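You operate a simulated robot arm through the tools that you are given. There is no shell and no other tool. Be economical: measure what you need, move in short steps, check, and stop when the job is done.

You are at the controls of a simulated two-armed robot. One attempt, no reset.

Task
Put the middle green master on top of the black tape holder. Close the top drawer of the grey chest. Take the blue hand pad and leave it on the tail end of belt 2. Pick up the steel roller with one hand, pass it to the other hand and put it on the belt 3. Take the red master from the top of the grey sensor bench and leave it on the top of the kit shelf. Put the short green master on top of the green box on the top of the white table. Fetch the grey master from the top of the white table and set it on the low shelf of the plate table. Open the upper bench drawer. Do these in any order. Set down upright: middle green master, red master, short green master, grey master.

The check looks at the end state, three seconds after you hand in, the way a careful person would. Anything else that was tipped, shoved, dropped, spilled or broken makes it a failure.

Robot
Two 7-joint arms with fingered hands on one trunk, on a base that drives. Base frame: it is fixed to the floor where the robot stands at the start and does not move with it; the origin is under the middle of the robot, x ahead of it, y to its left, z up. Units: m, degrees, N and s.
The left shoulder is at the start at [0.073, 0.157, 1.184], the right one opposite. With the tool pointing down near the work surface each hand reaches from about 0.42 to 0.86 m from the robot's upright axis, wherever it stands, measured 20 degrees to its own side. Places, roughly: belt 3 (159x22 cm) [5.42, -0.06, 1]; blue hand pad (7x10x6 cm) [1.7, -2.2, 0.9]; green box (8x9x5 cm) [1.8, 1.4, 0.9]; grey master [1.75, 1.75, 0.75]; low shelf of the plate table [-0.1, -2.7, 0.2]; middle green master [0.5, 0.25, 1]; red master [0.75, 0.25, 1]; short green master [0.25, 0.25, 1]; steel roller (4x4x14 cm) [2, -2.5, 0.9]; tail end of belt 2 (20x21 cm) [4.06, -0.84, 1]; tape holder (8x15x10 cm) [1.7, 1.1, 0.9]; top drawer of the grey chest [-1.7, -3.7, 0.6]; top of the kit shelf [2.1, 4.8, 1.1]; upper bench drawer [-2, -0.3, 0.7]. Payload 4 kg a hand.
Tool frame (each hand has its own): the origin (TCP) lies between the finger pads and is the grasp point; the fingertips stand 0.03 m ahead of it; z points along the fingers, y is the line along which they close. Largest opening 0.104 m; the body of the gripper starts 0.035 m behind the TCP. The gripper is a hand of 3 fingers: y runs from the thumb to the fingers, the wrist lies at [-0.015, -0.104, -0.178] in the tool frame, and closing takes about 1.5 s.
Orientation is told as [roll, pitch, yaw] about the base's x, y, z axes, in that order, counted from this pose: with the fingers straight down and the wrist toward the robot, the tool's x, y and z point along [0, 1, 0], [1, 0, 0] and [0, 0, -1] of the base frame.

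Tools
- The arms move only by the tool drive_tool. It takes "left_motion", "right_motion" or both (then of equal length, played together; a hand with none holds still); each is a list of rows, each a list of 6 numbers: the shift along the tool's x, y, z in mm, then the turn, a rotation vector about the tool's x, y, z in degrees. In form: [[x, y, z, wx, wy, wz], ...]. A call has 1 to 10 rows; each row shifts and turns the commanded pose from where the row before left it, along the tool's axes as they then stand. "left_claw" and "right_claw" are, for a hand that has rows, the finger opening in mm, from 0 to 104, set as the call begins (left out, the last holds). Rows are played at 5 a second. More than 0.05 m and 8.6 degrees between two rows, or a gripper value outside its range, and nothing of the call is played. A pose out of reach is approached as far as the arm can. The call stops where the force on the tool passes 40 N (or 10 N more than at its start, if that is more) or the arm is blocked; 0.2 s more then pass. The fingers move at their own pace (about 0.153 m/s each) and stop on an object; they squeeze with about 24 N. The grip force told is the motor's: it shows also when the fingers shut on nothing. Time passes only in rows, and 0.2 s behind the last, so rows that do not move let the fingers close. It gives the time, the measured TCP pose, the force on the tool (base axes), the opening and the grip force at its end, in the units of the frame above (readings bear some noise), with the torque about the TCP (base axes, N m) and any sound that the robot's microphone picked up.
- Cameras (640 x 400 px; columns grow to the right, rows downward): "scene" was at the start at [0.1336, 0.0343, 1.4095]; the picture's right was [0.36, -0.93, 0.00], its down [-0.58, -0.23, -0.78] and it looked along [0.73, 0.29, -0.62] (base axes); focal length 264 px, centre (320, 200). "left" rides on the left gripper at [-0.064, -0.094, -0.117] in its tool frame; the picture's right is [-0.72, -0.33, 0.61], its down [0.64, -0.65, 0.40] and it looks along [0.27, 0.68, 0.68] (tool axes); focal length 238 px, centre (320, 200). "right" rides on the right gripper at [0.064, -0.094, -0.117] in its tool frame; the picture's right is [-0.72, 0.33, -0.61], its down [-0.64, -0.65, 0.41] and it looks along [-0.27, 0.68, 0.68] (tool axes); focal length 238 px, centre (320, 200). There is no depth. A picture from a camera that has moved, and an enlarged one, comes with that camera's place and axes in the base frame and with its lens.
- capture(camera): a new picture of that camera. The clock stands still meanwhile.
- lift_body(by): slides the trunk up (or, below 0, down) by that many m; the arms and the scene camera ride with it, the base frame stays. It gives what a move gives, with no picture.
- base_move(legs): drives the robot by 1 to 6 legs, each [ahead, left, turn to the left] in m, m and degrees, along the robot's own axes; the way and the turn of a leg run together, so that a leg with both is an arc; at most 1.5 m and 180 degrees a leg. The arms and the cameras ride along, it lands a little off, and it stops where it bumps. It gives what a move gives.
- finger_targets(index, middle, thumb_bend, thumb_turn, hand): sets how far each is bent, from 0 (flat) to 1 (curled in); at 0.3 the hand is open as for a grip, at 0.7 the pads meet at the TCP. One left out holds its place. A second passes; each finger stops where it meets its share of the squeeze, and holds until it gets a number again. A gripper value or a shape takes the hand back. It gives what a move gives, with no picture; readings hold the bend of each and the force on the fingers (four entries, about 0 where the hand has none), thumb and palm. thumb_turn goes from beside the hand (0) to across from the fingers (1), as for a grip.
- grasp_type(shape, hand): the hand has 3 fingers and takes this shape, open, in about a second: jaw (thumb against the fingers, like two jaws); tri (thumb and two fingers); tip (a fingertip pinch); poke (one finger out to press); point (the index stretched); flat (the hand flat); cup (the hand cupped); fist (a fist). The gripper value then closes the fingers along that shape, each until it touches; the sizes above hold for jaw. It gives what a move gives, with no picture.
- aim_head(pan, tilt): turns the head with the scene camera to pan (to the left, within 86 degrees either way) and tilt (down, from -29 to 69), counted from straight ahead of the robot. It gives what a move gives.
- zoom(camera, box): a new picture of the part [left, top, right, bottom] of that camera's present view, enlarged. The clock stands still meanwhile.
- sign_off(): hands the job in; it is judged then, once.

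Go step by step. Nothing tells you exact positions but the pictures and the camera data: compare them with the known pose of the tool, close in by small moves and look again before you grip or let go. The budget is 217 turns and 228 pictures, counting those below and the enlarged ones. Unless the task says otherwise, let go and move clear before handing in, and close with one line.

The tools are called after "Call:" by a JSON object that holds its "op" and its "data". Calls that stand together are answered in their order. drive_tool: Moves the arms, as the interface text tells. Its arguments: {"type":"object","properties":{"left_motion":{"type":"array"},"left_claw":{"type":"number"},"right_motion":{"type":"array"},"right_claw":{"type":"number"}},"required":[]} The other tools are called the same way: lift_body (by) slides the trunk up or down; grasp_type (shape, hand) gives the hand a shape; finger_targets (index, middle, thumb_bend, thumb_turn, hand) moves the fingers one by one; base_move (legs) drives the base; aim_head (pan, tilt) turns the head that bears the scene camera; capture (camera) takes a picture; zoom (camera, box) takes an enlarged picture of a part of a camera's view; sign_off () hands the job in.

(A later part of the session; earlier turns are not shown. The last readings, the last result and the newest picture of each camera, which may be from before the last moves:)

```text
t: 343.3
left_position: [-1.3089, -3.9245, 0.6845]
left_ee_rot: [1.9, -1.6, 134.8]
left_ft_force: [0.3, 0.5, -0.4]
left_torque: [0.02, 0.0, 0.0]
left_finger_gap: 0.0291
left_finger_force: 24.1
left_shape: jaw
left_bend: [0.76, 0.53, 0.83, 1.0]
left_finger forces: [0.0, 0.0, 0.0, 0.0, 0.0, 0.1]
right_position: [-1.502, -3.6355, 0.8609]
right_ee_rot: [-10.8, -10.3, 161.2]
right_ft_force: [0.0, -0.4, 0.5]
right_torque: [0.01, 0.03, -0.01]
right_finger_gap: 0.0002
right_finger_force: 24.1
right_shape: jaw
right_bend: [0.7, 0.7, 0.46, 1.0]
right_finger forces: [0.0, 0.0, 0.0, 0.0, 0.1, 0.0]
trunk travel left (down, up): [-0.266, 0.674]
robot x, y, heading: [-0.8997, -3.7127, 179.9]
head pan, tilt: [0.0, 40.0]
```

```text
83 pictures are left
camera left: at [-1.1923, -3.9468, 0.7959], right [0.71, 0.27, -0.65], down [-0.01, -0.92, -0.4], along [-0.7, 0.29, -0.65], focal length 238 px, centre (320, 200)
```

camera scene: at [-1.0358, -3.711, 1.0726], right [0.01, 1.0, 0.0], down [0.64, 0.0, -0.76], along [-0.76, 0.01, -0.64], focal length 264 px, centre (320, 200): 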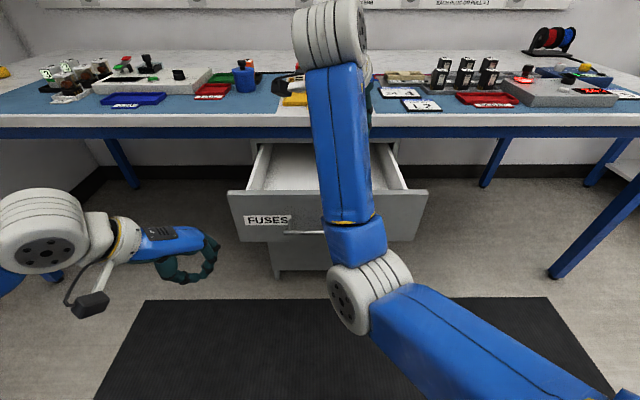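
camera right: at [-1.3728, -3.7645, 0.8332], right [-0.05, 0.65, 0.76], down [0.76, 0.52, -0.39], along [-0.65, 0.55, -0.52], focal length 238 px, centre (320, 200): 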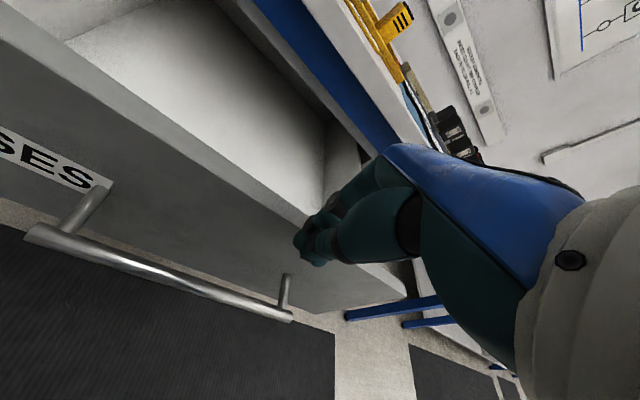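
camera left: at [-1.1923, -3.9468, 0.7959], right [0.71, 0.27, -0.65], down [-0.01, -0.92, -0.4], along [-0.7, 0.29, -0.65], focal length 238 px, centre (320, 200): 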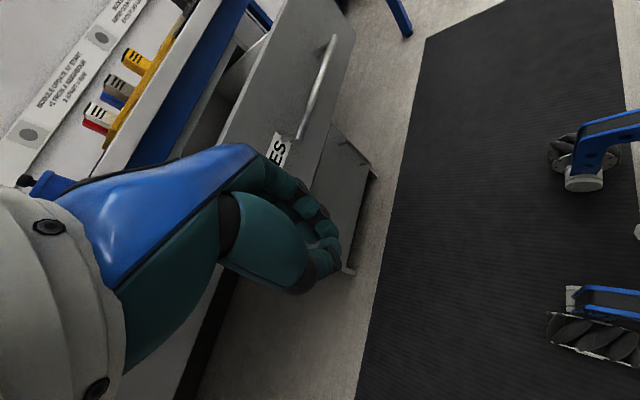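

The left hand is in front of the drawer, left of its handle. I'm advancing and pushing the panel west.

Call:
{"op": "drive_tool", "data": {"left_motion": [[0, 40, 15, 0, 0, 0], [0, 40, 15, 0, 0, 0], [28, 28, 0, 0, 0, 0], [28, 28, 0, 0, 0, 0], [28, 28, 0, 0, 0, 0], [28, 28, 0, 0, 0, 0], [28, 28, 0, 0, 0, 0], [0, 0, 0, 0, 0, 0]]}}

Call:
{"op": "capture", "data": {"camera": "scene"}}

Call:
{"op": "capture", "data": {"camera": "left"}}

```text
t: 345.1
left_position: [-1.5658, -3.8688, 0.6662]
left_ee_rot: [2.0, -1.5, 134.8]
left_ft_force: [0.6, 0.4, -0.7]
left_torque: [0.0, 0.03, 0.01]
left_finger_gap: 0.029
left_finger_force: 24.5
left_shape: jaw
left_bend: [0.76, 0.54, 0.83, 1.0]
left_finger forces: [0.0, 0.0, 0.0, 0.0, 0.1, 0.0]
right_position: [-1.5012, -3.6345, 0.8614]
right_ee_rot: [-10.6, -10.4, 161.1]
right_ft_force: [0.4, -0.8, 0.1]
right_torque: [0.01, 0.0, 0.0]
right_finger_gap: 0.0001
right_finger_force: 24.1
right_shape: jaw
right_bend: [0.7, 0.7, 0.46, 1.0]
right_finger forces: [0.0, 0.0, 0.1, 0.0, 0.0, 0.1]
trunk travel left (down, up): [-0.266, 0.674]
robot x, y, heading: [-0.897, -3.7139, 179.5]
head pan, tilt: [0.0, 40.0]
```

```text
82 pictures are left
camera scene: at [-1.036, -3.7101, 1.0726], right [0.01, 1.0, 0.0], down [0.64, 0.0, -0.76], along [-0.76, 0.01, -0.64], focal length 264 px, centre (320, 200)
```

scene: 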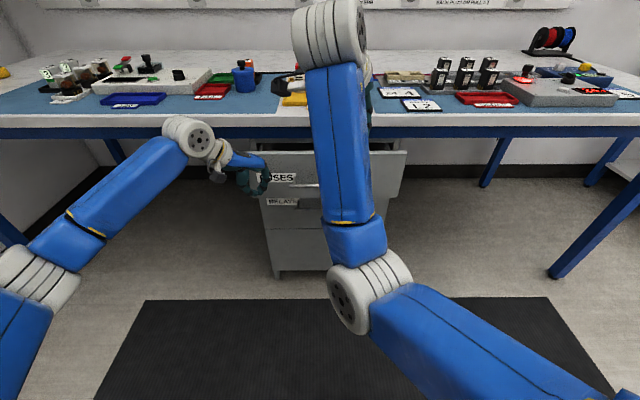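

```text
81 pictures are left
camera left: at [-1.451, -3.8909, 0.7772], right [0.71, 0.27, -0.65], down [-0.01, -0.92, -0.4], along [-0.7, 0.29, -0.65], focal length 238 px, centre (320, 200)
```

left: 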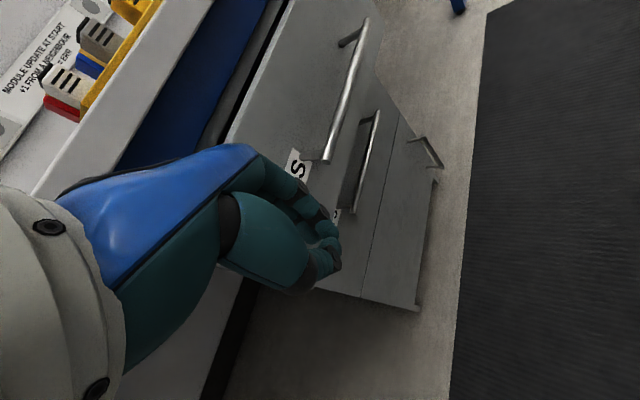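

The drawer is sliding shut. I'm pushing the last few centimetres.

Call:
{"op": "drive_tool", "data": {"left_motion": [[21, 21, 0, 0, 0, 0], [21, 21, 0, 0, 0, 0], [14, 14, 0, 0, 0, 0], [14, 14, 0, 0, 0, 0], [14, 14, 0, 0, 0, 0], [0, 0, 0, 0, 0, 0]]}}

Call:
{"op": "capture", "data": {"camera": "left"}}

```text
t: 346.4
left_position: [-1.6712, -3.8672, 0.675]
left_ee_rot: [1.4, -0.9, 134.1]
left_ft_force: [32.2, -2.8, 5.0]
left_torque: [0.18, 0.68, -0.69]
left_finger_gap: 0.0256
left_finger_force: 23.8
left_shape: jaw
left_bend: [0.76, 0.75, 0.83, 1.0]
left_finger forces: [0.1, 32.9, 0.0, 0.0, 0.0, 0.1]
right_position: [-1.4971, -3.6333, 0.8652]
right_ee_rot: [-10.6, -10.5, 161.2]
right_ft_force: [0.3, 1.5, 0.4]
right_torque: [-0.01, 0.01, 0.0]
right_finger_gap: 0.0
right_finger_force: 23.8
right_shape: jaw
right_bend: [0.7, 0.7, 0.46, 1.0]
right_finger forces: [0.0, 0.0, 0.0, 0.0, 0.1, 0.0]
trunk travel left (down, up): [-0.266, 0.674]
robot x, y, heading: [-0.8941, -3.7098, 179.6]
head pan, tilt: [0.0, 40.0]
stopped in row 6 (left hand): the force on the tool passed its limit at 41 N (the readings are from after the stop); the commanded pose is now the measured one
```

```text
80 pictures are left
camera left: at [-1.5577, -3.8892, 0.7875], right [0.73, 0.26, -0.64], down [-0.02, -0.92, -0.4], along [-0.69, 0.3, -0.66], focal length 238 px, centre (320, 200)
```

left: 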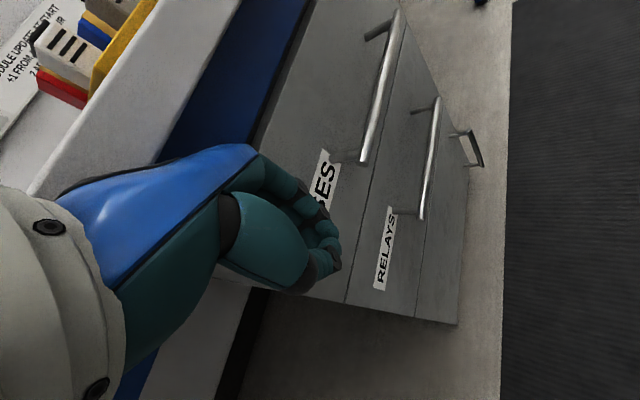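

The top drawer is flush shut. I'm withdrawing the left hand, raising the trunk, and driving north along the aisle to the bench drawer.

Call:
{"op": "drive_tool", "data": {"left_motion": [[-28, -28, 0, 0, 0, 0], [-28, -28, 0, 0, 0, 0], [-28, -28, 0, 0, 0, 0], [-28, -28, 0, 0, 0, 0], [-28, -28, 0, 0, 0, 0], [-28, -28, 0, 0, 0, 0], [-28, -28, 0, 0, 0, 0]]}}

Call:
{"op": "lift_body", "data": {"by": 0.3}}

Call:
{"op": "capture", "data": {"camera": "scene"}}

Call:
{"op": "base_move", "data": {"legs": [[0.1, 0, 0], [0, -1.2, 0.5], [0, -1.2, 0], [0, -0.95, 0]]}}

Call:
{"op": "aim_head", "data": {"pan": 0, "tilt": 35}}

Call:
{"op": "capture", "data": {"camera": "scene"}}

```text
t: 348.0
left_position: [-1.3985, -3.8683, 0.6647]
left_ee_rot: [1.5, -0.9, 134.4]
left_ft_force: [-0.3, 0.4, -0.5]
left_torque: [-0.01, -0.01, 0.02]
left_finger_gap: 0.0287
left_finger_force: 24.5
left_shape: jaw
left_bend: [0.76, 0.53, 0.83, 1.0]
left_finger forces: [0.0, 0.1, 0.1, 0.1, 0.0, 0.0]
right_position: [-1.4995, -3.6351, 0.8633]
right_ee_rot: [-10.7, -10.4, 161.2]
right_ft_force: [0.0, 0.2, 0.2]
right_torque: [0.01, 0.0, 0.02]
right_finger_gap: 0.0
right_finger_force: 24.1
right_shape: jaw
right_bend: [0.7, 0.7, 0.46, 1.0]
right_finger forces: [0.1, 0.0, 0.1, 0.0, 0.1, 0.1]
trunk travel left (down, up): [-0.266, 0.674]
robot x, y, heading: [-0.8992, -3.7105, 179.5]
head pan, tilt: [0.0, 40.0]
```

```text
t: 351.0
left_position: [-1.4005, -3.8673, 0.964]
left_ee_rot: [1.6, -0.8, 134.4]
left_ft_force: [0.3, 0.4, -0.2]
left_torque: [-0.02, 0.0, -0.02]
left_finger_gap: 0.0289
left_finger_force: 23.8
left_shape: jaw
left_bend: [0.76, 0.53, 0.83, 1.0]
left_finger forces: [0.0, 0.0, 0.0, 0.0, 0.0, 0.0]
right_position: [-1.5001, -3.635, 1.1626]
right_ee_rot: [-10.7, -10.4, 161.1]
right_ft_force: [-0.5, 0.2, -0.5]
right_torque: [0.0, 0.02, 0.02]
right_finger_gap: 0.0
right_finger_force: 24.5
right_shape: jaw
right_bend: [0.7, 0.7, 0.46, 1.0]
right_finger forces: [0.0, 0.0, 0.0, 0.0, 0.0, 0.0]
trunk travel left (down, up): [-0.566, 0.374]
robot x, y, heading: [-0.8986, -3.7118, 179.3]
head pan, tilt: [0.0, 40.0]
```

```text
79 pictures are left
camera scene: at [-1.0367, -3.7107, 1.3725], right [0.01, 1.0, 0.0], down [0.64, 0.0, -0.76], along [-0.76, 0.01, -0.64], focal length 264 px, centre (320, 200)
```

scene: 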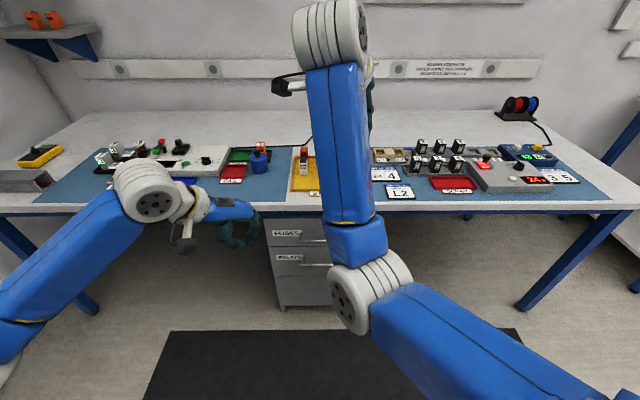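

```text
t: 367.7
left_position: [-1.6252, -0.6073, 0.964]
left_ee_rot: [1.4, -0.9, 136.5]
left_ft_force: [-0.2, -0.1, 0.0]
left_torque: [0.01, -0.01, -0.03]
left_finger_gap: 0.0288
left_finger_force: 23.5
left_shape: jaw
left_bend: [0.76, 0.53, 0.83, 1.0]
left_finger forces: [0.0, 0.1, 0.1, 0.0, 0.0, 0.0]
right_position: [-1.7339, -0.3792, 1.1633]
right_ee_rot: [-10.7, -10.5, 163.3]
right_ft_force: [0.0, 0.4, 0.1]
right_torque: [0.0, 0.0, -0.02]
right_finger_gap: 0.0
right_finger_force: 23.6
right_shape: jaw
right_bend: [0.7, 0.7, 0.46, 1.0]
right_finger forces: [0.1, 0.0, 0.0, 0.1, 0.0, 0.1]
trunk travel left (down, up): [-0.566, 0.374]
robot x, y, heading: [-1.1307, -0.4337, -178.8]
head pan, tilt: [0.0, 40.0]
```

```text
t: 368.4
left_position: [-1.6241, -0.6056, 0.9637]
left_ee_rot: [1.5, -0.9, 136.4]
left_ft_force: [0.0, 1.0, -0.1]
left_torque: [0.03, 0.02, -0.01]
left_finger_gap: 0.029
left_finger_force: 23.5
left_shape: jaw
left_bend: [0.76, 0.53, 0.83, 1.0]
left_finger forces: [0.0, 0.0, 0.0, 0.0, 0.0, 0.1]
right_position: [-1.7322, -0.3765, 1.1644]
right_ee_rot: [-10.7, -10.6, 163.3]
right_ft_force: [-0.8, 0.5, -0.2]
right_torque: [0.0, 0.02, 0.02]
right_finger_gap: 0.0001
right_finger_force: 23.6
right_shape: jaw
right_bend: [0.7, 0.7, 0.46, 1.0]
right_finger forces: [0.1, 0.0, 0.0, 0.0, 0.1, 0.0]
trunk travel left (down, up): [-0.566, 0.374]
robot x, y, heading: [-1.129, -0.4299, -178.5]
head pan, tilt: [0.0, 35.0]
```

```text
78 pictures are left
camera scene: at [-1.2705, -0.4357, 1.38], right [-0.03, 1.0, 0.0], down [0.58, 0.02, -0.82], along [-0.82, -0.02, -0.58], focal length 264 px, centre (320, 200)
```

scene: 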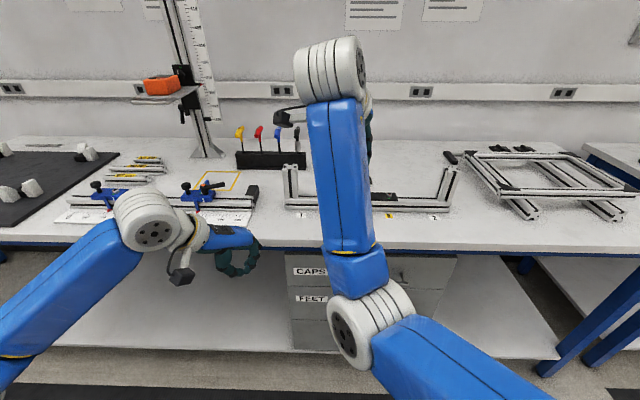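

The top drawer marked "CAPS" is under the bench in front of me, but my right arm hides its handle. I'm backing up and swinging the right hand out to the right while levelling it.

Call:
{"op": "base_move", "data": {"legs": [[-0.2, 0, -1.3]]}}

Call:
{"op": "drive_tool", "data": {"right_motion": [[-40, 12, 0, 1.8, 1.8, 0], [-40, 12, 0, 1.8, 1.8, 0], [-40, 12, 0, 1.8, 1.8, 0], [-40, 12, 0, 1.8, 1.8, 0], [-40, 12, 0, 1.8, 1.8, 0], [-40, 12, 0, 1.8, 1.8, 0], [0, 0, 0, 0, 0, 0]]}}

Call:
{"op": "capture", "data": {"camera": "scene"}}

```text
t: 370.0
left_position: [-1.4317, -0.5901, 0.9633]
left_ee_rot: [1.3, -1.0, 135.2]
left_ft_force: [-0.8, -0.2, 0.0]
left_torque: [-0.01, -0.05, -0.01]
left_finger_gap: 0.0289
left_finger_force: 24.4
left_shape: jaw
left_bend: [0.76, 0.53, 0.83, 1.0]
left_finger forces: [0.0, 0.1, 0.0, 0.1, 0.0, 0.1]
right_position: [-1.5357, -0.3597, 1.1627]
right_ee_rot: [-10.6, -10.5, 161.9]
right_ft_force: [0.3, 0.2, 0.3]
right_torque: [0.01, -0.01, 0.01]
right_finger_gap: 0.0
right_finger_force: 24.3
right_shape: jaw
right_bend: [0.7, 0.7, 0.46, 1.0]
right_finger forces: [0.0, 0.0, 0.1, 0.1, 0.0, 0.0]
trunk travel left (down, up): [-0.566, 0.374]
robot x, y, heading: [-0.9307, -0.426, -179.7]
head pan, tilt: [0.0, 35.0]
```

```text
t: 371.6
left_position: [-1.4268, -0.5889, 0.9655]
left_ee_rot: [1.7, -0.9, 135.2]
left_ft_force: [1.1, -0.4, 0.0]
left_torque: [0.0, 0.01, -0.01]
left_finger_gap: 0.0288
left_finger_force: 24.0
left_shape: jaw
left_bend: [0.76, 0.53, 0.83, 1.0]
left_finger forces: [0.1, 0.0, 0.0, 0.1, 0.0, 0.0]
right_position: [-1.5217, -0.1047, 1.1986]
right_ee_rot: [0.5, 0.0, 161.0]
right_ft_force: [0.2, -0.5, -0.6]
right_torque: [-0.02, -0.02, 0.0]
right_finger_gap: 0.0001
right_finger_force: 24.1
right_shape: jaw
right_bend: [0.7, 0.7, 0.46, 1.0]
right_finger forces: [0.1, 0.1, 0.0, 0.0, 0.0, 0.0]
trunk travel left (down, up): [-0.566, 0.374]
robot x, y, heading: [-0.9288, -0.4264, -179.8]
head pan, tilt: [0.0, 35.0]
```

```text
77 pictures are left
camera scene: at [-1.0731, -0.4271, 1.38], right [0.0, 1.0, 0.0], down [0.58, 0.0, -0.82], along [-0.82, 0.0, -0.58], focal length 264 px, centre (320, 200)
```

scene: 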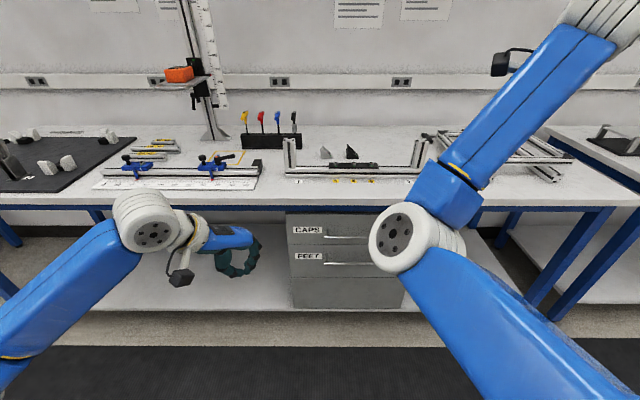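

The CAPS handle bar is at about y=-0.31, z≈0.66, in front of the chest. I'm turning the left hand so its fingers point forward with the jaw vertical.

Call:
{"op": "drive_tool", "data": {"left_motion": [[0, 0, 0, 0, 0, -7.5], [0, 0, 0, 0, 0, -7.5], [0, 0, 0, 0, 0, -7.5], [0, 0, 0, 0, 0, -7.5], [0, 0, 0, 0, 0, -7.5], [0, 0, 0, 0, 0, -7.5], [0, 0, 0, -8, 0, 0], [0, 0, 0, -8, 0, 0], [0, 0, 0, -8, 0, 0], [0, 0, 0, -8, 0, 0]], "left_claw": 70}}

Call:
{"op": "drive_tool", "data": {"left_motion": [[0, 0, 0, -8, 0, 0], [0, 0, 0, -8, 0, 0], [0, 0, 0, -8, 0, 0], [0, 0, 0, -8, 0, 0], [0, 0, 0, -8, 0, 0], [0, 0, 0, -8, 0, 0], [0, 0, 0, -8, 0, 0], [0, 0, 0, 0, 0, 0]]}}

Call:
{"op": "base_move", "data": {"legs": [[0, -0.25, 0]]}}

Call:
{"op": "capture", "data": {"camera": "scene"}}

```text
t: 373.8
left_position: [-1.4284, -0.589, 0.9669]
left_ee_rot: [0.7, -34.0, 179.7]
left_ft_force: [0.7, 0.1, -0.4]
left_torque: [0.0, -0.04, 0.01]
left_finger_gap: 0.0699
left_finger_force: 0.0
left_shape: jaw
left_bend: [0.28, 0.38, 0.6, 1.0]
left_finger forces: [0.0, 0.0, 0.0, 0.0, 0.0, 0.0]
right_position: [-1.5204, -0.1056, 1.1976]
right_ee_rot: [0.5, 0.1, 161.0]
right_ft_force: [-0.1, -0.8, -0.1]
right_torque: [-0.03, -0.05, -0.02]
right_finger_gap: 0.0
right_finger_force: 23.8
right_shape: jaw
right_bend: [0.7, 0.7, 0.46, 1.0]
right_finger forces: [0.1, 0.0, 0.0, 0.0, 0.1, 0.0]
trunk travel left (down, up): [-0.566, 0.374]
robot x, y, heading: [-0.9307, -0.4238, -179.7]
head pan, tilt: [0.0, 35.0]
```

```text
t: 375.6
left_position: [-1.4265, -0.5881, 0.9681]
left_ee_rot: [88.7, -89.4, 91.4]
left_ft_force: [0.1, -0.3, -0.2]
left_torque: [-0.01, -0.01, 0.03]
left_finger_gap: 0.0695
left_finger_force: 0.1
left_shape: jaw
left_bend: [0.28, 0.38, 0.6, 1.0]
left_finger forces: [0.1, 0.1, 0.1, 0.0, 0.0, 0.0]
right_position: [-1.5188, -0.1059, 1.1983]
right_ee_rot: [0.6, 0.1, 161.0]
right_ft_force: [0.1, 0.7, 0.6]
right_torque: [-0.03, 0.01, 0.03]
right_finger_gap: 0.0
right_finger_force: 24.0
right_shape: jaw
right_bend: [0.7, 0.7, 0.46, 1.0]
right_finger forces: [0.1, 0.0, 0.1, 0.0, 0.0, 0.0]
trunk travel left (down, up): [-0.566, 0.374]
robot x, y, heading: [-0.931, -0.4243, -179.8]
head pan, tilt: [0.0, 35.0]
```

```text
t: 377.4
left_position: [-1.4295, -0.3509, 0.9654]
left_ee_rot: [-6.7, -89.9, -173.2]
left_ft_force: [0.4, -0.2, 0.9]
left_torque: [-0.02, 0.04, -0.06]
left_finger_gap: 0.0698
left_finger_force: 0.1
left_shape: jaw
left_bend: [0.28, 0.38, 0.6, 1.0]
left_finger forces: [0.0, 0.1, 0.0, 0.1, 0.0, 0.0]
right_position: [-1.5214, 0.1303, 1.2012]
right_ee_rot: [-0.2, -0.2, 160.9]
right_ft_force: [-0.5, 0.4, 0.3]
right_torque: [0.04, 0.0, 0.0]
right_finger_gap: 0.0
right_finger_force: 23.9
right_shape: jaw
right_bend: [0.7, 0.7, 0.46, 1.0]
right_finger forces: [0.1, 0.0, 0.1, 0.1, 0.0, 0.0]
trunk travel left (down, up): [-0.566, 0.374]
robot x, y, heading: [-0.9331, -0.1797, -179.7]
head pan, tilt: [0.0, 35.0]
```

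```text
76 pictures are left
camera scene: at [-1.0732, -0.1935, 1.38], right [0.0, 1.0, 0.01], down [0.58, 0.01, -0.82], along [-0.82, 0.0, -0.58], focal length 264 px, centre (320, 200)
```

scene: 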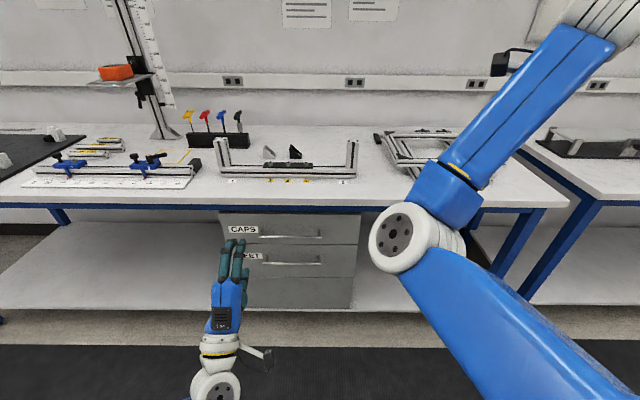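

The fingers point forward. I'm lowering the trunk to handle height and centring on the bar, then checking with the hand camera.

Call:
{"op": "lift_body", "data": {"by": -0.3}}

Call:
{"op": "drive_tool", "data": {"left_motion": [[-24, 0, 0, 0, 0, 0], [-24, 0, 0, 0, 0, 0], [0, 0, 0, 0, 0, 0]]}}

Call:
{"op": "capture", "data": {"camera": "left"}}

Call:
{"op": "capture", "data": {"camera": "scene"}}

```text
t: 380.4
left_position: [-1.4273, -0.3434, 0.6671]
left_ee_rot: [82.0, -89.4, 98.1]
left_ft_force: [0.4, 0.3, -0.1]
left_torque: [-0.01, -0.01, -0.05]
left_finger_gap: 0.0699
left_finger_force: 0.1
left_shape: jaw
left_bend: [0.28, 0.38, 0.6, 1.0]
left_finger forces: [0.1, 0.0, 0.1, 0.0, 0.0, 0.1]
right_position: [-1.5206, 0.141, 0.8995]
right_ee_rot: [0.5, -0.1, 160.9]
right_ft_force: [0.4, -0.3, -0.7]
right_torque: [0.02, 0.03, -0.02]
right_finger_gap: 0.0
right_finger_force: 23.9
right_shape: jaw
right_bend: [0.7, 0.7, 0.46, 1.0]
right_finger forces: [0.1, 0.0, 0.0, 0.0, 0.0, 0.1]
trunk travel left (down, up): [-0.266, 0.674]
robot x, y, heading: [-0.9306, -0.1793, -179.4]
head pan, tilt: [0.0, 35.0]
```

```text
t: 381.2
left_position: [-1.4268, -0.2935, 0.6675]
left_ee_rot: [80.6, -89.5, 99.5]
left_ft_force: [0.4, -0.9, -0.2]
left_torque: [0.01, 0.02, 0.02]
left_finger_gap: 0.0695
left_finger_force: 0.0
left_shape: jaw
left_bend: [0.28, 0.38, 0.6, 1.0]
left_finger forces: [0.1, 0.0, 0.1, 0.0, 0.1, 0.0]
right_position: [-1.5199, 0.141, 0.8994]
right_ee_rot: [0.4, 0.0, 160.8]
right_ft_force: [-0.1, 0.2, 0.9]
right_torque: [-0.01, 0.03, 0.0]
right_finger_gap: 0.0
right_finger_force: 24.0
right_shape: jaw
right_bend: [0.7, 0.7, 0.46, 1.0]
right_finger forces: [0.0, 0.0, 0.0, 0.0, 0.1, 0.0]
trunk travel left (down, up): [-0.266, 0.674]
robot x, y, heading: [-0.9348, -0.1802, -179.7]
head pan, tilt: [0.0, 35.0]
```

```text
75 pictures are left
camera left: at [-1.3115, -0.2306, 0.5726], right [-0.61, 0.72, -0.33], down [-0.4, -0.65, -0.65], along [-0.68, -0.26, 0.69], focal length 238 px, centre (320, 200)
```

left: 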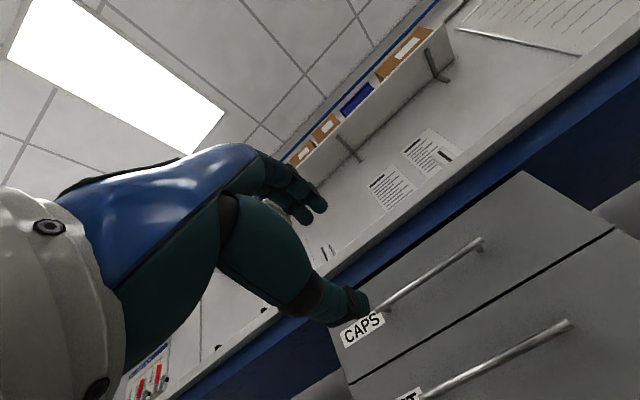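

```text
74 pictures are left
camera scene: at [-1.0727, -0.1802, 1.0801], right [0.0, 1.0, 0.0], down [0.58, 0.0, -0.82], along [-0.82, 0.0, -0.58], focal length 264 px, centre (320, 200)
```

scene: 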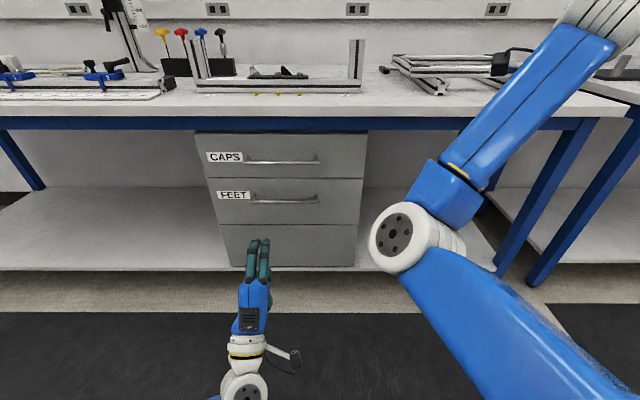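

Triangulated, the CAPS bar runs from y=-0.40 to -0.185 at z≈0.718, x≈-1.78. I'm raising 5 cm and advancing to just short of it.

Call:
{"op": "drive_tool", "data": {"left_motion": [[0, 25, 0, 0, 0, 0], [0, 25, 0, 0, 0, 0], [0, 0, 48, 0, 0, 0], [0, 0, 48, 0, 0, 0], [0, 0, 48, 0, 0, 0], [0, 0, 48, 0, 0, 0], [0, 0, 48, 0, 0, 0], [0, 0, 48, 0, 0, 0], [0, 0, 0, 0, 0, 0]], "left_claw": 56}}

Call:
{"op": "capture", "data": {"camera": "left"}}

Call:
{"op": "zoom", "data": {"camera": "scene", "box": [180, 100, 380, 260]}}

```text
t: 383.2
left_position: [-1.7159, -0.2935, 0.7152]
left_ee_rot: [86.4, -89.5, 93.7]
left_ft_force: [0.4, -0.2, -0.5]
left_torque: [-0.01, 0.01, 0.01]
left_finger_gap: 0.0561
left_finger_force: 0.0
left_shape: jaw
left_bend: [0.74, 0.43, 0.68, 1.0]
left_finger forces: [0.0, 0.1, 0.0, 0.0, 0.1, 0.0]
right_position: [-1.5195, 0.1413, 0.8994]
right_ee_rot: [0.5, -0.1, 160.9]
right_ft_force: [-0.7, -0.3, 0.7]
right_torque: [0.02, 0.0, -0.03]
right_finger_gap: 0.0002
right_finger_force: 24.2
right_shape: jaw
right_bend: [0.7, 0.7, 0.46, 1.0]
right_finger forces: [0.0, 0.0, 0.1, 0.1, 0.0, 0.0]
trunk travel left (down, up): [-0.266, 0.674]
robot x, y, heading: [-0.935, -0.1807, -179.6]
head pan, tilt: [0.0, 35.0]
```

```text
73 pictures are left
camera left: at [-1.6008, -0.231, 0.6201], right [-0.61, 0.72, -0.33], down [-0.4, -0.65, -0.65], along [-0.68, -0.26, 0.69], focal length 238 px, centre (320, 200)
```

left: 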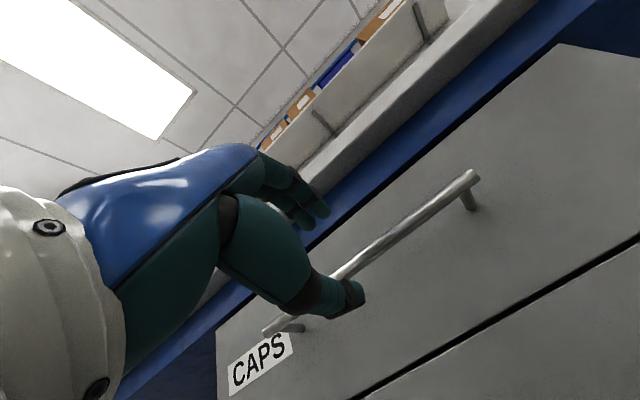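

```text
2.50 times, centred on (280, 180) of scene
camera zoom: at [-1.0735, -0.1801, 1.0801], right [0.0, 1.0, 0.0], down [0.58, 0.0, -0.82], along [-0.82, 0.0, -0.58], focal length 661 px, centre (420, 250)
```

zoom: 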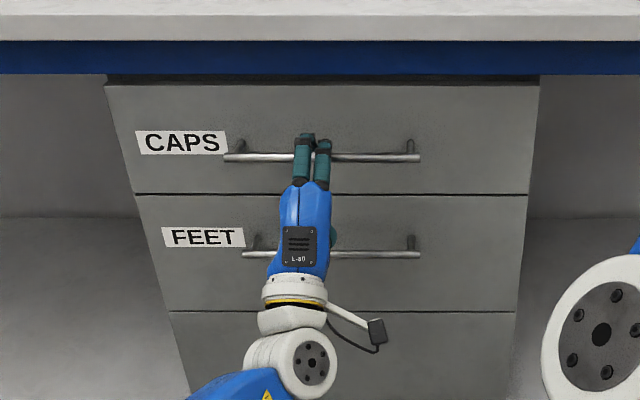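

The bar lies between thumb and fingers. I'm advancing the last few centimetres and closing on it.

Call:
{"op": "drive_tool", "data": {"left_motion": [[0, 0, 20, 0, 0, 0], [0, 0, 15, 0, 0, 0], [0, 0, 10, 0, 0, 0], [0, 0, 0, 0, 0, 0]]}}

Call:
{"op": "drive_tool", "data": {"left_motion": [[0, 0, 0, 0, 0, 0], [0, 0, 0, 0, 0, 0], [0, 0, 0, 0, 0, 0], [0, 0, 0, 0, 0, 0], [0, 0, 0, 0, 0, 0], [0, 0, 0, 0, 0, 0], [0, 0, 0, 0, 0, 0]], "left_claw": 0}}

Call:
{"op": "capture", "data": {"camera": "left"}}

```text
t: 384.2
left_position: [-1.7638, -0.295, 0.7162]
left_ee_rot: [83.8, -89.4, 96.4]
left_ft_force: [-0.8, 0.3, 0.2]
left_torque: [-0.02, 0.03, 0.0]
left_finger_gap: 0.0561
left_finger_force: 0.1
left_shape: jaw
left_bend: [0.74, 0.43, 0.68, 1.0]
left_finger forces: [0.0, 0.0, 0.0, 0.0, 0.1, 0.0]
right_position: [-1.5197, 0.1405, 0.8979]
right_ee_rot: [0.5, 0.1, 160.9]
right_ft_force: [0.6, 0.0, 0.9]
right_torque: [-0.03, -0.02, -0.01]
right_finger_gap: 0.0
right_finger_force: 24.0
right_shape: jaw
right_bend: [0.7, 0.7, 0.46, 1.0]
right_finger forces: [0.0, 0.0, 0.1, 0.1, 0.0, 0.0]
trunk travel left (down, up): [-0.266, 0.674]
robot x, y, heading: [-0.9352, -0.1757, -179.5]
head pan, tilt: [0.0, 35.0]
```

```text
t: 385.8
left_position: [-1.7648, -0.2947, 0.7147]
left_ee_rot: [77.5, -89.4, 102.6]
left_ft_force: [-5.3, 0.1, -1.4]
left_torque: [-0.02, -0.04, -0.01]
left_finger_gap: 0.0048
left_finger_force: 23.6
left_shape: jaw
left_bend: [0.71, 0.69, 0.73, 1.0]
left_finger forces: [12.6, 5.0, 0.0, 0.0, 19.7, 0.1]
right_position: [-1.521, 0.1421, 0.8988]
right_ee_rot: [0.5, 0.2, 160.9]
right_ft_force: [-0.2, -0.7, 0.2]
right_torque: [0.03, 0.02, -0.02]
right_finger_gap: 0.0001
right_finger_force: 23.6
right_shape: jaw
right_bend: [0.7, 0.7, 0.46, 1.0]
right_finger forces: [0.0, 0.0, 0.0, 0.1, 0.1, 0.0]
trunk travel left (down, up): [-0.266, 0.674]
robot x, y, heading: [-0.9327, -0.1813, -179.9]
head pan, tilt: [0.0, 35.0]
```

```text
71 pictures are left
camera left: at [-1.6483, -0.2319, 0.6195], right [-0.61, 0.71, -0.33], down [-0.4, -0.65, -0.65], along [-0.68, -0.26, 0.68], focal length 238 px, centre (320, 200)
```

left: 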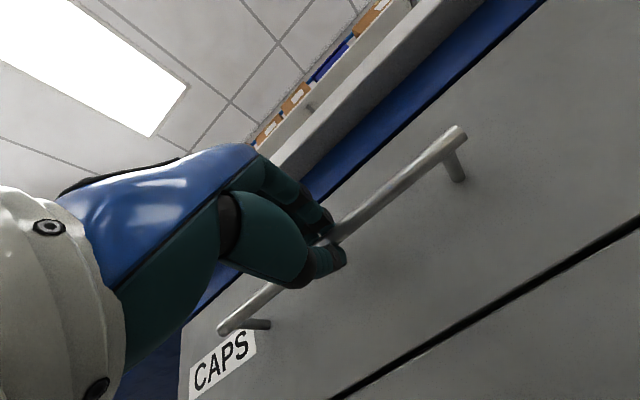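

The bar is held. I'm pulling the drawer straight out.

Call:
{"op": "drive_tool", "data": {"left_motion": [[0, 0, -15, 0, 0, 0], [0, 0, -25, 0, 0, 0], [0, 0, -30, 0, 0, 0], [0, 0, -30, 0, 0, 0], [0, 0, -30, 0, 0, 0], [0, 0, -30, 0, 0, 0], [0, 0, -30, 0, 0, 0], [0, 0, -30, 0, 0, 0], [0, 0, -30, 0, 0, 0], [0, 0, 0, 0, 0, 0]]}}

Call:
{"op": "capture", "data": {"camera": "scene"}}

```text
t: 388.0
left_position: [-1.5128, -0.2905, 0.7171]
left_ee_rot: [80.2, -89.5, 99.8]
left_ft_force: [0.9, -1.0, -5.6]
left_torque: [-0.02, -0.02, 0.02]
left_finger_gap: 0.0047
left_finger_force: 23.5
left_shape: jaw
left_bend: [0.72, 0.72, 0.75, 1.0]
left_finger forces: [0.0, 0.1, 0.1, 0.0, 1.7, 0.1]
right_position: [-1.5202, 0.1426, 0.8979]
right_ee_rot: [0.5, 0.1, 160.9]
right_ft_force: [-0.7, 0.4, -0.3]
right_torque: [0.02, 0.0, -0.02]
right_finger_gap: 0.0
right_finger_force: 23.8
right_shape: jaw
right_bend: [0.7, 0.7, 0.46, 1.0]
right_finger forces: [0.1, 0.0, 0.1, 0.0, 0.1, 0.1]
trunk travel left (down, up): [-0.266, 0.674]
robot x, y, heading: [-0.9324, -0.1794, -179.5]
head pan, tilt: [0.0, 35.0]
```

```text
70 pictures are left
camera scene: at [-1.0739, -0.1797, 1.0799], right [0.0, 1.0, 0.0], down [0.58, 0.0, -0.82], along [-0.82, 0.0, -0.58], focal length 264 px, centre (320, 200)
```

scene: 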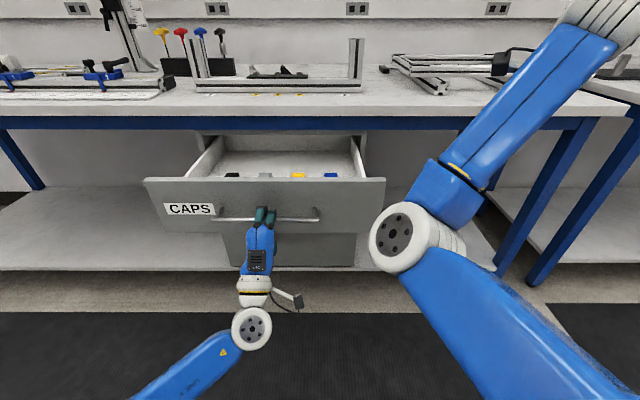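

The drawer is open about 25 cm. I'm releasing the bar, backing the hand off, and turning it back to pointing down.

Call:
{"op": "drive_tool", "data": {"left_motion": [[0, 0, 0, 0, 0, 0], [0, 0, 0, 0, 0, 0], [0, 0, 0, 0, 0, 0], [0, 0, 0, 0, 0, 0], [0, 0, 0, 0, 0, 0], [0, 0, -25, 0, 0, 0], [0, 0, -30, 0, 0, 0], [0, 0, -30, 0, 0, 0]], "left_claw": 60}}

Call:
{"op": "base_move", "data": {"legs": [[-0.3, 0, 0]]}}

Call:
{"op": "lift_body", "data": {"by": 0.334}}

Call:
{"op": "drive_tool", "data": {"left_motion": [[0, 0, 10, 8, 0, 0], [0, 0, 10, 8, 0, 0], [0, 0, 10, 8, 0, 0], [0, 0, 10, 8, 0, 0], [0, 0, 0, 8, 0, 0], [0, 0, 0, 8, 0, 0], [0, 0, 0, 8, 0, 0], [0, 0, 0, 8, 0, 0], [0, 0, 0, 8, 0, 0], [0, 0, 0, 8, 0, 0]], "left_claw": 104}}

Call:
{"op": "capture", "data": {"camera": "scene"}}

```text
t: 389.8
left_position: [-1.4273, -0.293, 0.7159]
left_ee_rot: [85.1, -89.6, 95.1]
left_ft_force: [-0.1, 0.1, -0.6]
left_torque: [-0.02, -0.01, 0.01]
left_finger_gap: 0.0598
left_finger_force: 0.1
left_shape: jaw
left_bend: [0.74, 0.42, 0.66, 1.0]
left_finger forces: [0.0, 0.0, 0.0, 0.0, 0.1, 0.0]
right_position: [-1.52, 0.141, 0.8995]
right_ee_rot: [0.5, 0.0, 161.0]
right_ft_force: [0.6, -0.4, 0.1]
right_torque: [0.02, 0.03, 0.02]
right_finger_gap: 0.0
right_finger_force: 24.0
right_shape: jaw
right_bend: [0.7, 0.7, 0.46, 1.0]
right_finger forces: [0.1, 0.0, 0.0, 0.1, 0.1, 0.0]
trunk travel left (down, up): [-0.266, 0.674]
robot x, y, heading: [-0.9308, -0.1816, -179.7]
head pan, tilt: [0.0, 35.0]
```

```text
t: 391.8
left_position: [-1.1305, -0.2949, 0.7175]
left_ee_rot: [86.6, -89.4, 93.9]
left_ft_force: [0.5, 0.3, 0.6]
left_torque: [0.0, 0.0, 0.01]
left_finger_gap: 0.0594
left_finger_force: 0.0
left_shape: jaw
left_bend: [0.74, 0.42, 0.66, 1.0]
left_finger forces: [0.1, 0.0, 0.0, 0.0, 0.1, 0.0]
right_position: [-1.2267, 0.1382, 0.8986]
right_ee_rot: [0.5, 0.1, 161.4]
right_ft_force: [0.1, 0.0, 0.1]
right_torque: [-0.01, 0.02, 0.0]
right_finger_gap: 0.0
right_finger_force: 23.9
right_shape: jaw
right_bend: [0.7, 0.7, 0.46, 1.0]
right_finger forces: [0.0, 0.0, 0.0, 0.0, 0.1, 0.0]
trunk travel left (down, up): [-0.266, 0.674]
robot x, y, heading: [-0.6355, -0.1785, -179.3]
head pan, tilt: [0.0, 35.0]
```

```text
t: 395.1
left_position: [-1.1311, -0.2951, 1.0503]
left_ee_rot: [88.3, -89.4, 92.2]
left_ft_force: [-0.6, -0.5, -0.3]
left_torque: [-0.02, -0.01, 0.01]
left_finger_gap: 0.0597
left_finger_force: 0.0
left_shape: jaw
left_bend: [0.74, 0.42, 0.66, 1.0]
left_finger forces: [0.0, 0.0, 0.0, 0.0, 0.0, 0.0]
right_position: [-1.2273, 0.1382, 1.2329]
right_ee_rot: [0.4, 0.0, 161.4]
right_ft_force: [0.4, -0.5, 0.1]
right_torque: [0.01, -0.02, 0.0]
right_finger_gap: 0.0
right_finger_force: 23.8
right_shape: jaw
right_bend: [0.7, 0.7, 0.46, 1.0]
right_finger forces: [0.0, 0.0, 0.1, 0.0, 0.1, 0.1]
trunk travel left (down, up): [-0.6, 0.34]
robot x, y, heading: [-0.6386, -0.1757, -179.4]
head pan, tilt: [0.0, 35.0]
```

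```text
t: 397.3
left_position: [-1.1689, -0.2944, 1.0433]
left_ee_rot: [0.7, -9.8, -179.6]
left_ft_force: [-1.1, -0.6, -0.7]
left_torque: [0.0, 0.03, -0.02]
left_finger_gap: 0.1036
left_finger_force: 0.1
left_shape: jaw
left_bend: [0.3, 0.3, 0.3, 0.98]
left_finger forces: [0.0, 0.1, 0.0, 0.1, 0.0, 0.1]
right_position: [-1.228, 0.1407, 1.2325]
right_ee_rot: [0.6, -0.1, 161.4]
right_ft_force: [-0.3, 0.6, -0.4]
right_torque: [0.0, -0.01, 0.01]
right_finger_gap: 0.0003
right_finger_force: 24.1
right_shape: jaw
right_bend: [0.7, 0.7, 0.46, 1.0]
right_finger forces: [0.0, 0.0, 0.0, 0.0, 0.0, 0.0]
trunk travel left (down, up): [-0.6, 0.34]
robot x, y, heading: [-0.6384, -0.176, -179.4]
head pan, tilt: [0.0, 35.0]
```

```text
69 pictures are left
camera scene: at [-0.7802, -0.178, 1.4139], right [-0.01, 1.0, 0.0], down [0.58, 0.01, -0.82], along [-0.82, -0.01, -0.58], focal length 264 px, centre (320, 200)
```

scene: 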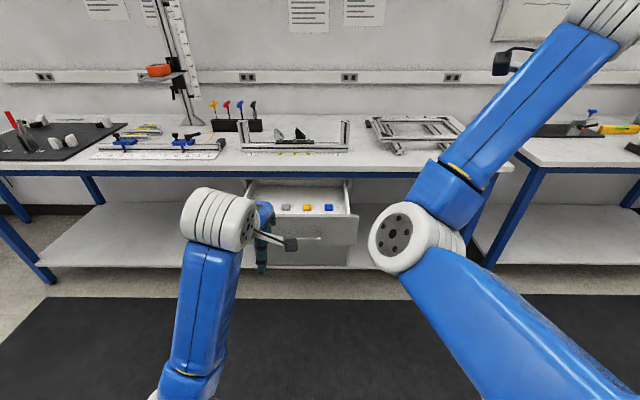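

Next come the pad and the roller. Before driving I'm stretching the right arm out to reset its awkward elbow posture, and levelling the left hand.

Call:
{"op": "drive_tool", "data": {"right_motion": [[-9.5, 40, 0, 0, 0, -5], [-9.5, 40, 0, 0, 0, -5], [-9.5, 40, 0, 0, 0, -5], [-9.5, 40, 0, 0, 0, -5], [-9.5, 40, 0, 0, 0, -5], [-9.5, 40, 0, 0, 0, -5], [0, 30, 0, 0, 0, 0], [0, 30, 0, 0, 0, 0], [0, 0, 0, 0, 0, 0]], "right_claw": 104, "left_motion": [[0, 0, -20, 5, 0, 0], [0, 0, -20, 4.8, 0, 0], [0, 0, -20, 0, 0, 7], [0, 0, -20, 0, 0, 7], [0, 0, -20, 0, 0, 7], [0, 0, -20, 0, 0, 7], [0, 0, -20, 0, 0, 7], [0, 0, -20, 0, 0, 5], [0, 0, 0, 0, 0, 0]]}}

Call:
{"op": "drive_tool", "data": {"right_motion": [[-10, -40, 0, 0, 0, 0], [-10, -40, 0, 0, 0, 0], [-10, -40, 0, 0, 0, 0], [-10, -40, 0, 0, 0, 0], [-10, -40, 0, 0, 0, 0], [-10, -40, 0, 0, 0, 0], [0, -40, 0, 0, 0, 0], [0, -30, 0, 0, 0, 0], [0, 0, 0, 0, 0, 0]]}}

Call:
{"op": "capture", "data": {"camera": "scene"}}

```text
t: 398.0
left_position: [-1.1888, -0.345, 1.0659]
left_ee_rot: [7.2, -1.9, -175.7]
left_ft_force: [0.6, -0.3, -0.5]
left_torque: [-0.02, 0.02, -0.04]
left_finger_gap: 0.1035
left_finger_force: 0.1
left_shape: jaw
left_bend: [0.3, 0.3, 0.3, 0.98]
left_finger forces: [0.0, 0.0, 0.0, 0.0, 0.0, 0.1]
left hand out of reach, approached as far as the arm can: row 2, 3
right_position: [-1.3045, 0.1842, 1.2331]
right_ee_rot: [0.7, -0.1, 171.8]
right_ft_force: [-0.4, -0.4, -0.1]
right_torque: [-0.02, -0.01, -0.01]
right_finger_gap: 0.1036
right_finger_force: 0.1
right_shape: jaw
right_bend: [0.3, 0.3, 0.3, 0.98]
right_finger forces: [0.0, 0.0, 0.0, 0.1, 0.0, 0.0]
trunk travel left (down, up): [-0.6, 0.34]
robot x, y, heading: [-0.6379, -0.1744, -179.4]
head pan, tilt: [0.0, 35.0]
stopped in row 3 (left hand): the arm was blocked; the commanded pose is now the measured one
```

```text
t: 400.0
left_position: [-1.1876, -0.3482, 1.0647]
left_ee_rot: [6.9, -1.8, -175.8]
left_ft_force: [0.0, 0.1, -0.7]
left_torque: [0.0, -0.03, 0.01]
left_finger_gap: 0.104
left_finger_force: 0.1
left_shape: jaw
left_bend: [0.3, 0.3, 0.3, 0.98]
left_finger forces: [0.0, 0.1, 0.0, 0.0, 0.1, 0.1]
right_position: [-0.9895, 0.1992, 1.2325]
right_ee_rot: [0.6, -0.2, 171.9]
right_ft_force: [-0.6, 0.3, 0.1]
right_torque: [0.01, 0.01, -0.02]
right_finger_gap: 0.1037
right_finger_force: 0.0
right_shape: jaw
right_bend: [0.3, 0.3, 0.3, 0.98]
right_finger forces: [0.0, 0.0, 0.1, 0.1, 0.0, 0.0]
trunk travel left (down, up): [-0.6, 0.34]
robot x, y, heading: [-0.6423, -0.1776, -179.1]
head pan, tilt: [0.0, 35.0]
```

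```text
68 pictures are left
camera scene: at [-0.7794, -0.178, 1.414], right [-0.01, 1.0, 0.0], down [0.58, 0.01, -0.82], along [-0.82, -0.01, -0.58], focal length 264 px, centre (320, 200)
```

scene: 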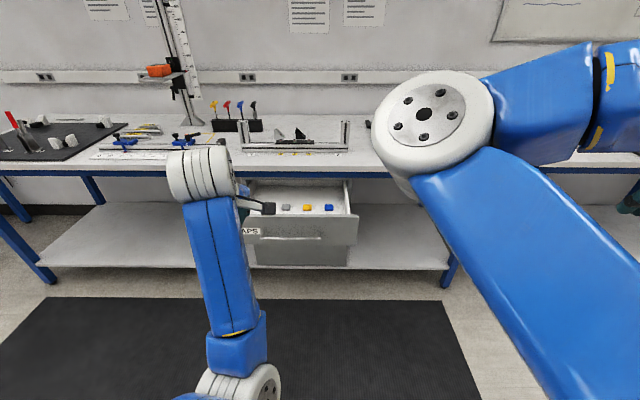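

Both elbows have ended up folded inward. I'm stretching each arm out forward and sideways, with the wrist yawed outward, to unwind them.

Call:
{"op": "drive_tool", "data": {"right_motion": [[-15, 40, -5, 0, 0, -6], [-15, 40, -5, 0, 0, -6], [-15, 40, -5, 0, 0, -6], [-15, 40, -5, 0, 0, -6], [-15, 40, -5, 0, 0, -6], [-15, 40, -5, 0, 0, -6], [-15, 40, -5, 0, 0, -6], [-15, 40, -5, 0, 0, -6], [-15, 40, 0, 0, 0, 0], [0, 0, 0, 0, 0, 0]]}}

Call:
{"op": "drive_tool", "data": {"left_motion": [[15, 40, -8, 0.2, -0.9, 0], [15, 40, -8, 0.2, -0.9, 0], [15, 40, -8, 0.2, -0.9, 0], [15, 40, -8, 0.2, -0.9, 0], [15, 40, -8, 0.2, -0.9, 5], [15, 40, -8, 0.2, -0.9, 5], [15, 40, -8, 0.2, -0.9, 5], [15, 40, -8, 0.2, 0, 5], [0, 0, 0, 0, 0, 5], [0, 0, 0, 0, 0, 5]]}}

Call:
{"op": "capture", "data": {"camera": "scene"}}

```text
t: 402.2
left_position: [-1.187, -0.3496, 1.0647]
left_ee_rot: [6.8, -1.8, -175.7]
left_ft_force: [0.5, 1.5, -0.4]
left_torque: [0.02, 0.02, 0.02]
left_finger_gap: 0.104
left_finger_force: 0.0
left_shape: jaw
left_bend: [0.3, 0.3, 0.3, 0.98]
left_finger forces: [0.1, 0.0, 0.0, 0.0, 0.1, 0.0]
right_position: [-1.3426, 0.2176, 1.2708]
right_ee_rot: [0.2, -0.7, -140.2]
right_ft_force: [1.1, 0.2, -0.5]
right_torque: [-0.02, 0.0, -0.03]
right_finger_gap: 0.1039
right_finger_force: 0.1
right_shape: jaw
right_bend: [0.3, 0.3, 0.3, 0.98]
right_finger forces: [0.0, 0.0, 0.0, 0.0, 0.0, 0.0]
right hand out of reach, approached as far as the arm can: row 9
trunk travel left (down, up): [-0.6, 0.34]
robot x, y, heading: [-0.6331, -0.1805, -179.3]
head pan, tilt: [0.0, 35.0]
```

```text
t: 404.4
left_position: [-1.4372, -0.4569, 1.1304]
left_ee_rot: [0.6, 0.2, 154.2]
left_ft_force: [0.3, -0.2, 1.1]
left_torque: [0.0, 0.0, -0.01]
left_finger_gap: 0.1041
left_finger_force: 0.0
left_shape: jaw
left_bend: [0.3, 0.3, 0.3, 0.98]
left_finger forces: [0.0, 0.0, 0.0, 0.1, 0.1, 0.0]
left hand out of reach, approached as far as the arm can: row 7, 8, 10
right_position: [-1.3416, 0.2181, 1.2704]
right_ee_rot: [0.2, -0.6, -140.1]
right_ft_force: [-0.3, 0.7, 0.1]
right_torque: [-0.01, 0.0, -0.01]
right_finger_gap: 0.104
right_finger_force: 0.1
right_shape: jaw
right_bend: [0.3, 0.3, 0.3, 0.98]
right_finger forces: [0.0, 0.0, 0.0, 0.1, 0.0, 0.0]
trunk travel left (down, up): [-0.6, 0.34]
robot x, y, heading: [-0.6352, -0.1772, -179.4]
head pan, tilt: [0.0, 35.0]
```

```text
67 pictures are left
camera scene: at [-0.7796, -0.1784, 1.414], right [-0.01, 1.0, 0.0], down [0.58, 0.01, -0.82], along [-0.82, -0.01, -0.58], focal length 264 px, centre (320, 200)
```

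scene: 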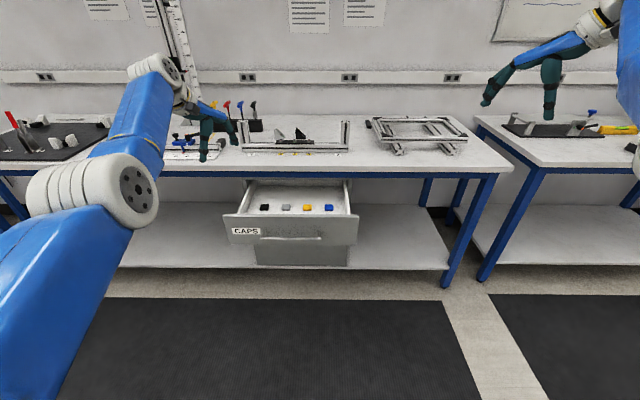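

Both arms are back in a natural posture and the CAPS drawer is open. I'm tucking the hands in and driving toward the table with the pad and roller.

Call:
{"op": "drive_tool", "data": {"right_motion": [[41, -10, 0, 0, 0, 0], [41, -10, 0, 0, 0, 0], [41, -10, 0, 0, 0, 0], [41, -10, 0, 0, 0, 0], [41, -10, 0, 0, 0, 0]], "left_motion": [[-26, -37, -12, 0, 0, 4], [-26, -37, -12, 0, 0, 4], [-26, -37, -12, 0, 0, 4], [-26, -37, -12, 0, 0, 4], [-26, -37, -12, 0, 0, 3]]}}

Call:
{"op": "base_move", "data": {"legs": [[0, 0, 90], [0.45, 0, 0], [0, 1.2, 0], [0, 1.2, 0]]}}

Call:
{"op": "aim_head", "data": {"pan": 0, "tilt": 25}}

Call:
{"op": "capture", "data": {"camera": "scene"}}

```text
t: 405.8
left_position: [-1.2093, -0.4455, 1.1894]
left_ee_rot: [0.5, 0.7, 135.3]
left_ft_force: [0.8, -0.1, 0.8]
left_torque: [-0.03, -0.02, -0.02]
left_finger_gap: 0.1039
left_finger_force: 0.1
left_shape: jaw
left_bend: [0.3, 0.3, 0.3, 0.98]
left_finger forces: [0.0, 0.1, 0.0, 0.1, 0.1, 0.0]
right_position: [-1.166, 0.1295, 1.2389]
right_ee_rot: [4.0, 0.9, -144.3]
right_ft_force: [-0.3, 0.2, -0.5]
right_torque: [0.01, -0.01, 0.02]
right_finger_gap: 0.1039
right_finger_force: 0.1
right_shape: jaw
right_bend: [0.3, 0.3, 0.3, 0.98]
right_finger forces: [0.1, 0.0, 0.0, 0.0, 0.0, 0.1]
trunk travel left (down, up): [-0.6, 0.34]
robot x, y, heading: [-0.6406, -0.179, -179.4]
head pan, tilt: [0.0, 35.0]
stopped in row 5 (right hand): the arm was blocked; the commanded pose is now the measured one
```

```text
t: 423.6
left_position: [2.0307, -1.0631, 1.1923]
left_ee_rot: [0.5, 0.7, -133.0]
left_ft_force: [-0.1, 0.4, -0.5]
left_torque: [0.0, -0.02, 0.0]
left_finger_gap: 0.1038
left_finger_force: 0.0
left_shape: jaw
left_bend: [0.3, 0.3, 0.3, 0.98]
left_finger forces: [0.0, 0.0, 0.0, 0.0, 0.0, 0.1]
right_position: [1.4543, -1.0356, 1.2392]
right_ee_rot: [4.1, 0.8, -52.8]
right_ft_force: [0.5, 0.3, -0.1]
right_torque: [0.02, -0.01, 0.02]
right_finger_gap: 0.1041
right_finger_force: 0.0
right_shape: jaw
right_bend: [0.3, 0.3, 0.3, 0.98]
right_finger forces: [0.1, 0.1, 0.1, 0.0, 0.1, 0.0]
trunk travel left (down, up): [-0.6, 0.34]
robot x, y, heading: [1.7478, -0.4957, -87.6]
head pan, tilt: [0.0, 35.0]
```

```text
t: 424.3
left_position: [2.0337, -1.0618, 1.1909]
left_ee_rot: [0.5, 0.7, -132.9]
left_ft_force: [0.0, 0.1, -0.1]
left_torque: [-0.02, 0.04, -0.04]
left_finger_gap: 0.104
left_finger_force: 0.0
left_shape: jaw
left_bend: [0.3, 0.3, 0.3, 0.98]
left_finger forces: [0.0, 0.0, 0.0, 0.0, 0.1, 0.0]
right_position: [1.4545, -1.0333, 1.2394]
right_ee_rot: [4.1, 0.8, -53.0]
right_ft_force: [0.1, 0.1, -0.5]
right_torque: [0.02, -0.02, -0.01]
right_finger_gap: 0.1042
right_finger_force: 0.1
right_shape: jaw
right_bend: [0.3, 0.3, 0.3, 0.98]
right_finger forces: [0.0, 0.0, 0.0, 0.0, 0.0, 0.0]
trunk travel left (down, up): [-0.6, 0.34]
robot x, y, heading: [1.7511, -0.4987, -88.1]
head pan, tilt: [0.0, 25.0]
```

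```text
66 pictures are left
camera scene: at [1.755, -0.6447, 1.4297], right [-1.0, -0.04, 0.0], down [-0.02, 0.43, -0.9], along [0.04, -0.9, -0.43], focal length 264 px, centre (320, 200)
```

scene: 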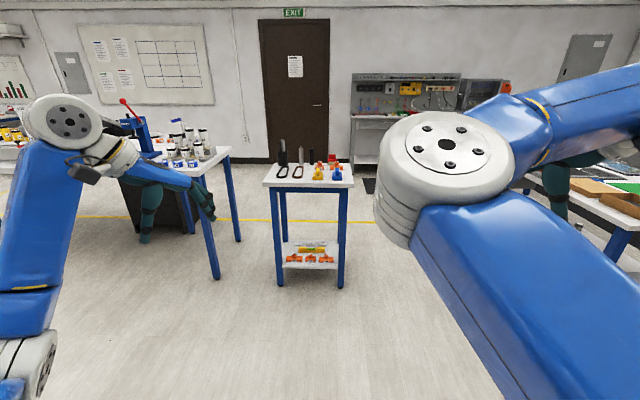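

The small table with the tools is ahead. I'm zooming in to identify the pad and the roller.

Call:
{"op": "zoom", "data": {"camera": "scene", "box": [255, 130, 365, 200]}}

```text
5.71 times, centred on (310, 165) of scene
camera zoom: at [1.755, -0.6447, 1.4297], right [-1.0, -0.04, 0.0], down [-0.02, 0.43, -0.9], along [0.04, -0.9, -0.43], focal length 1510 px, centre (377, 400)
```

zoom: 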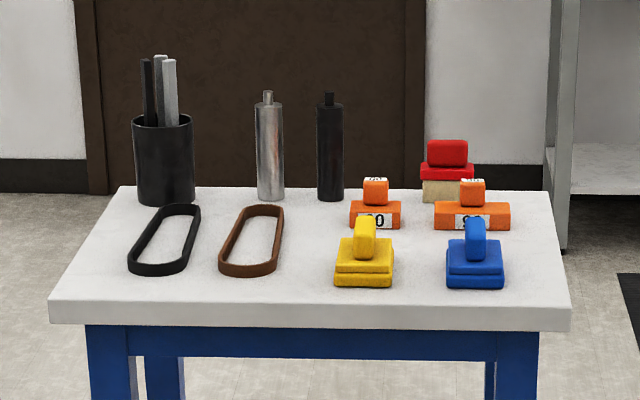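

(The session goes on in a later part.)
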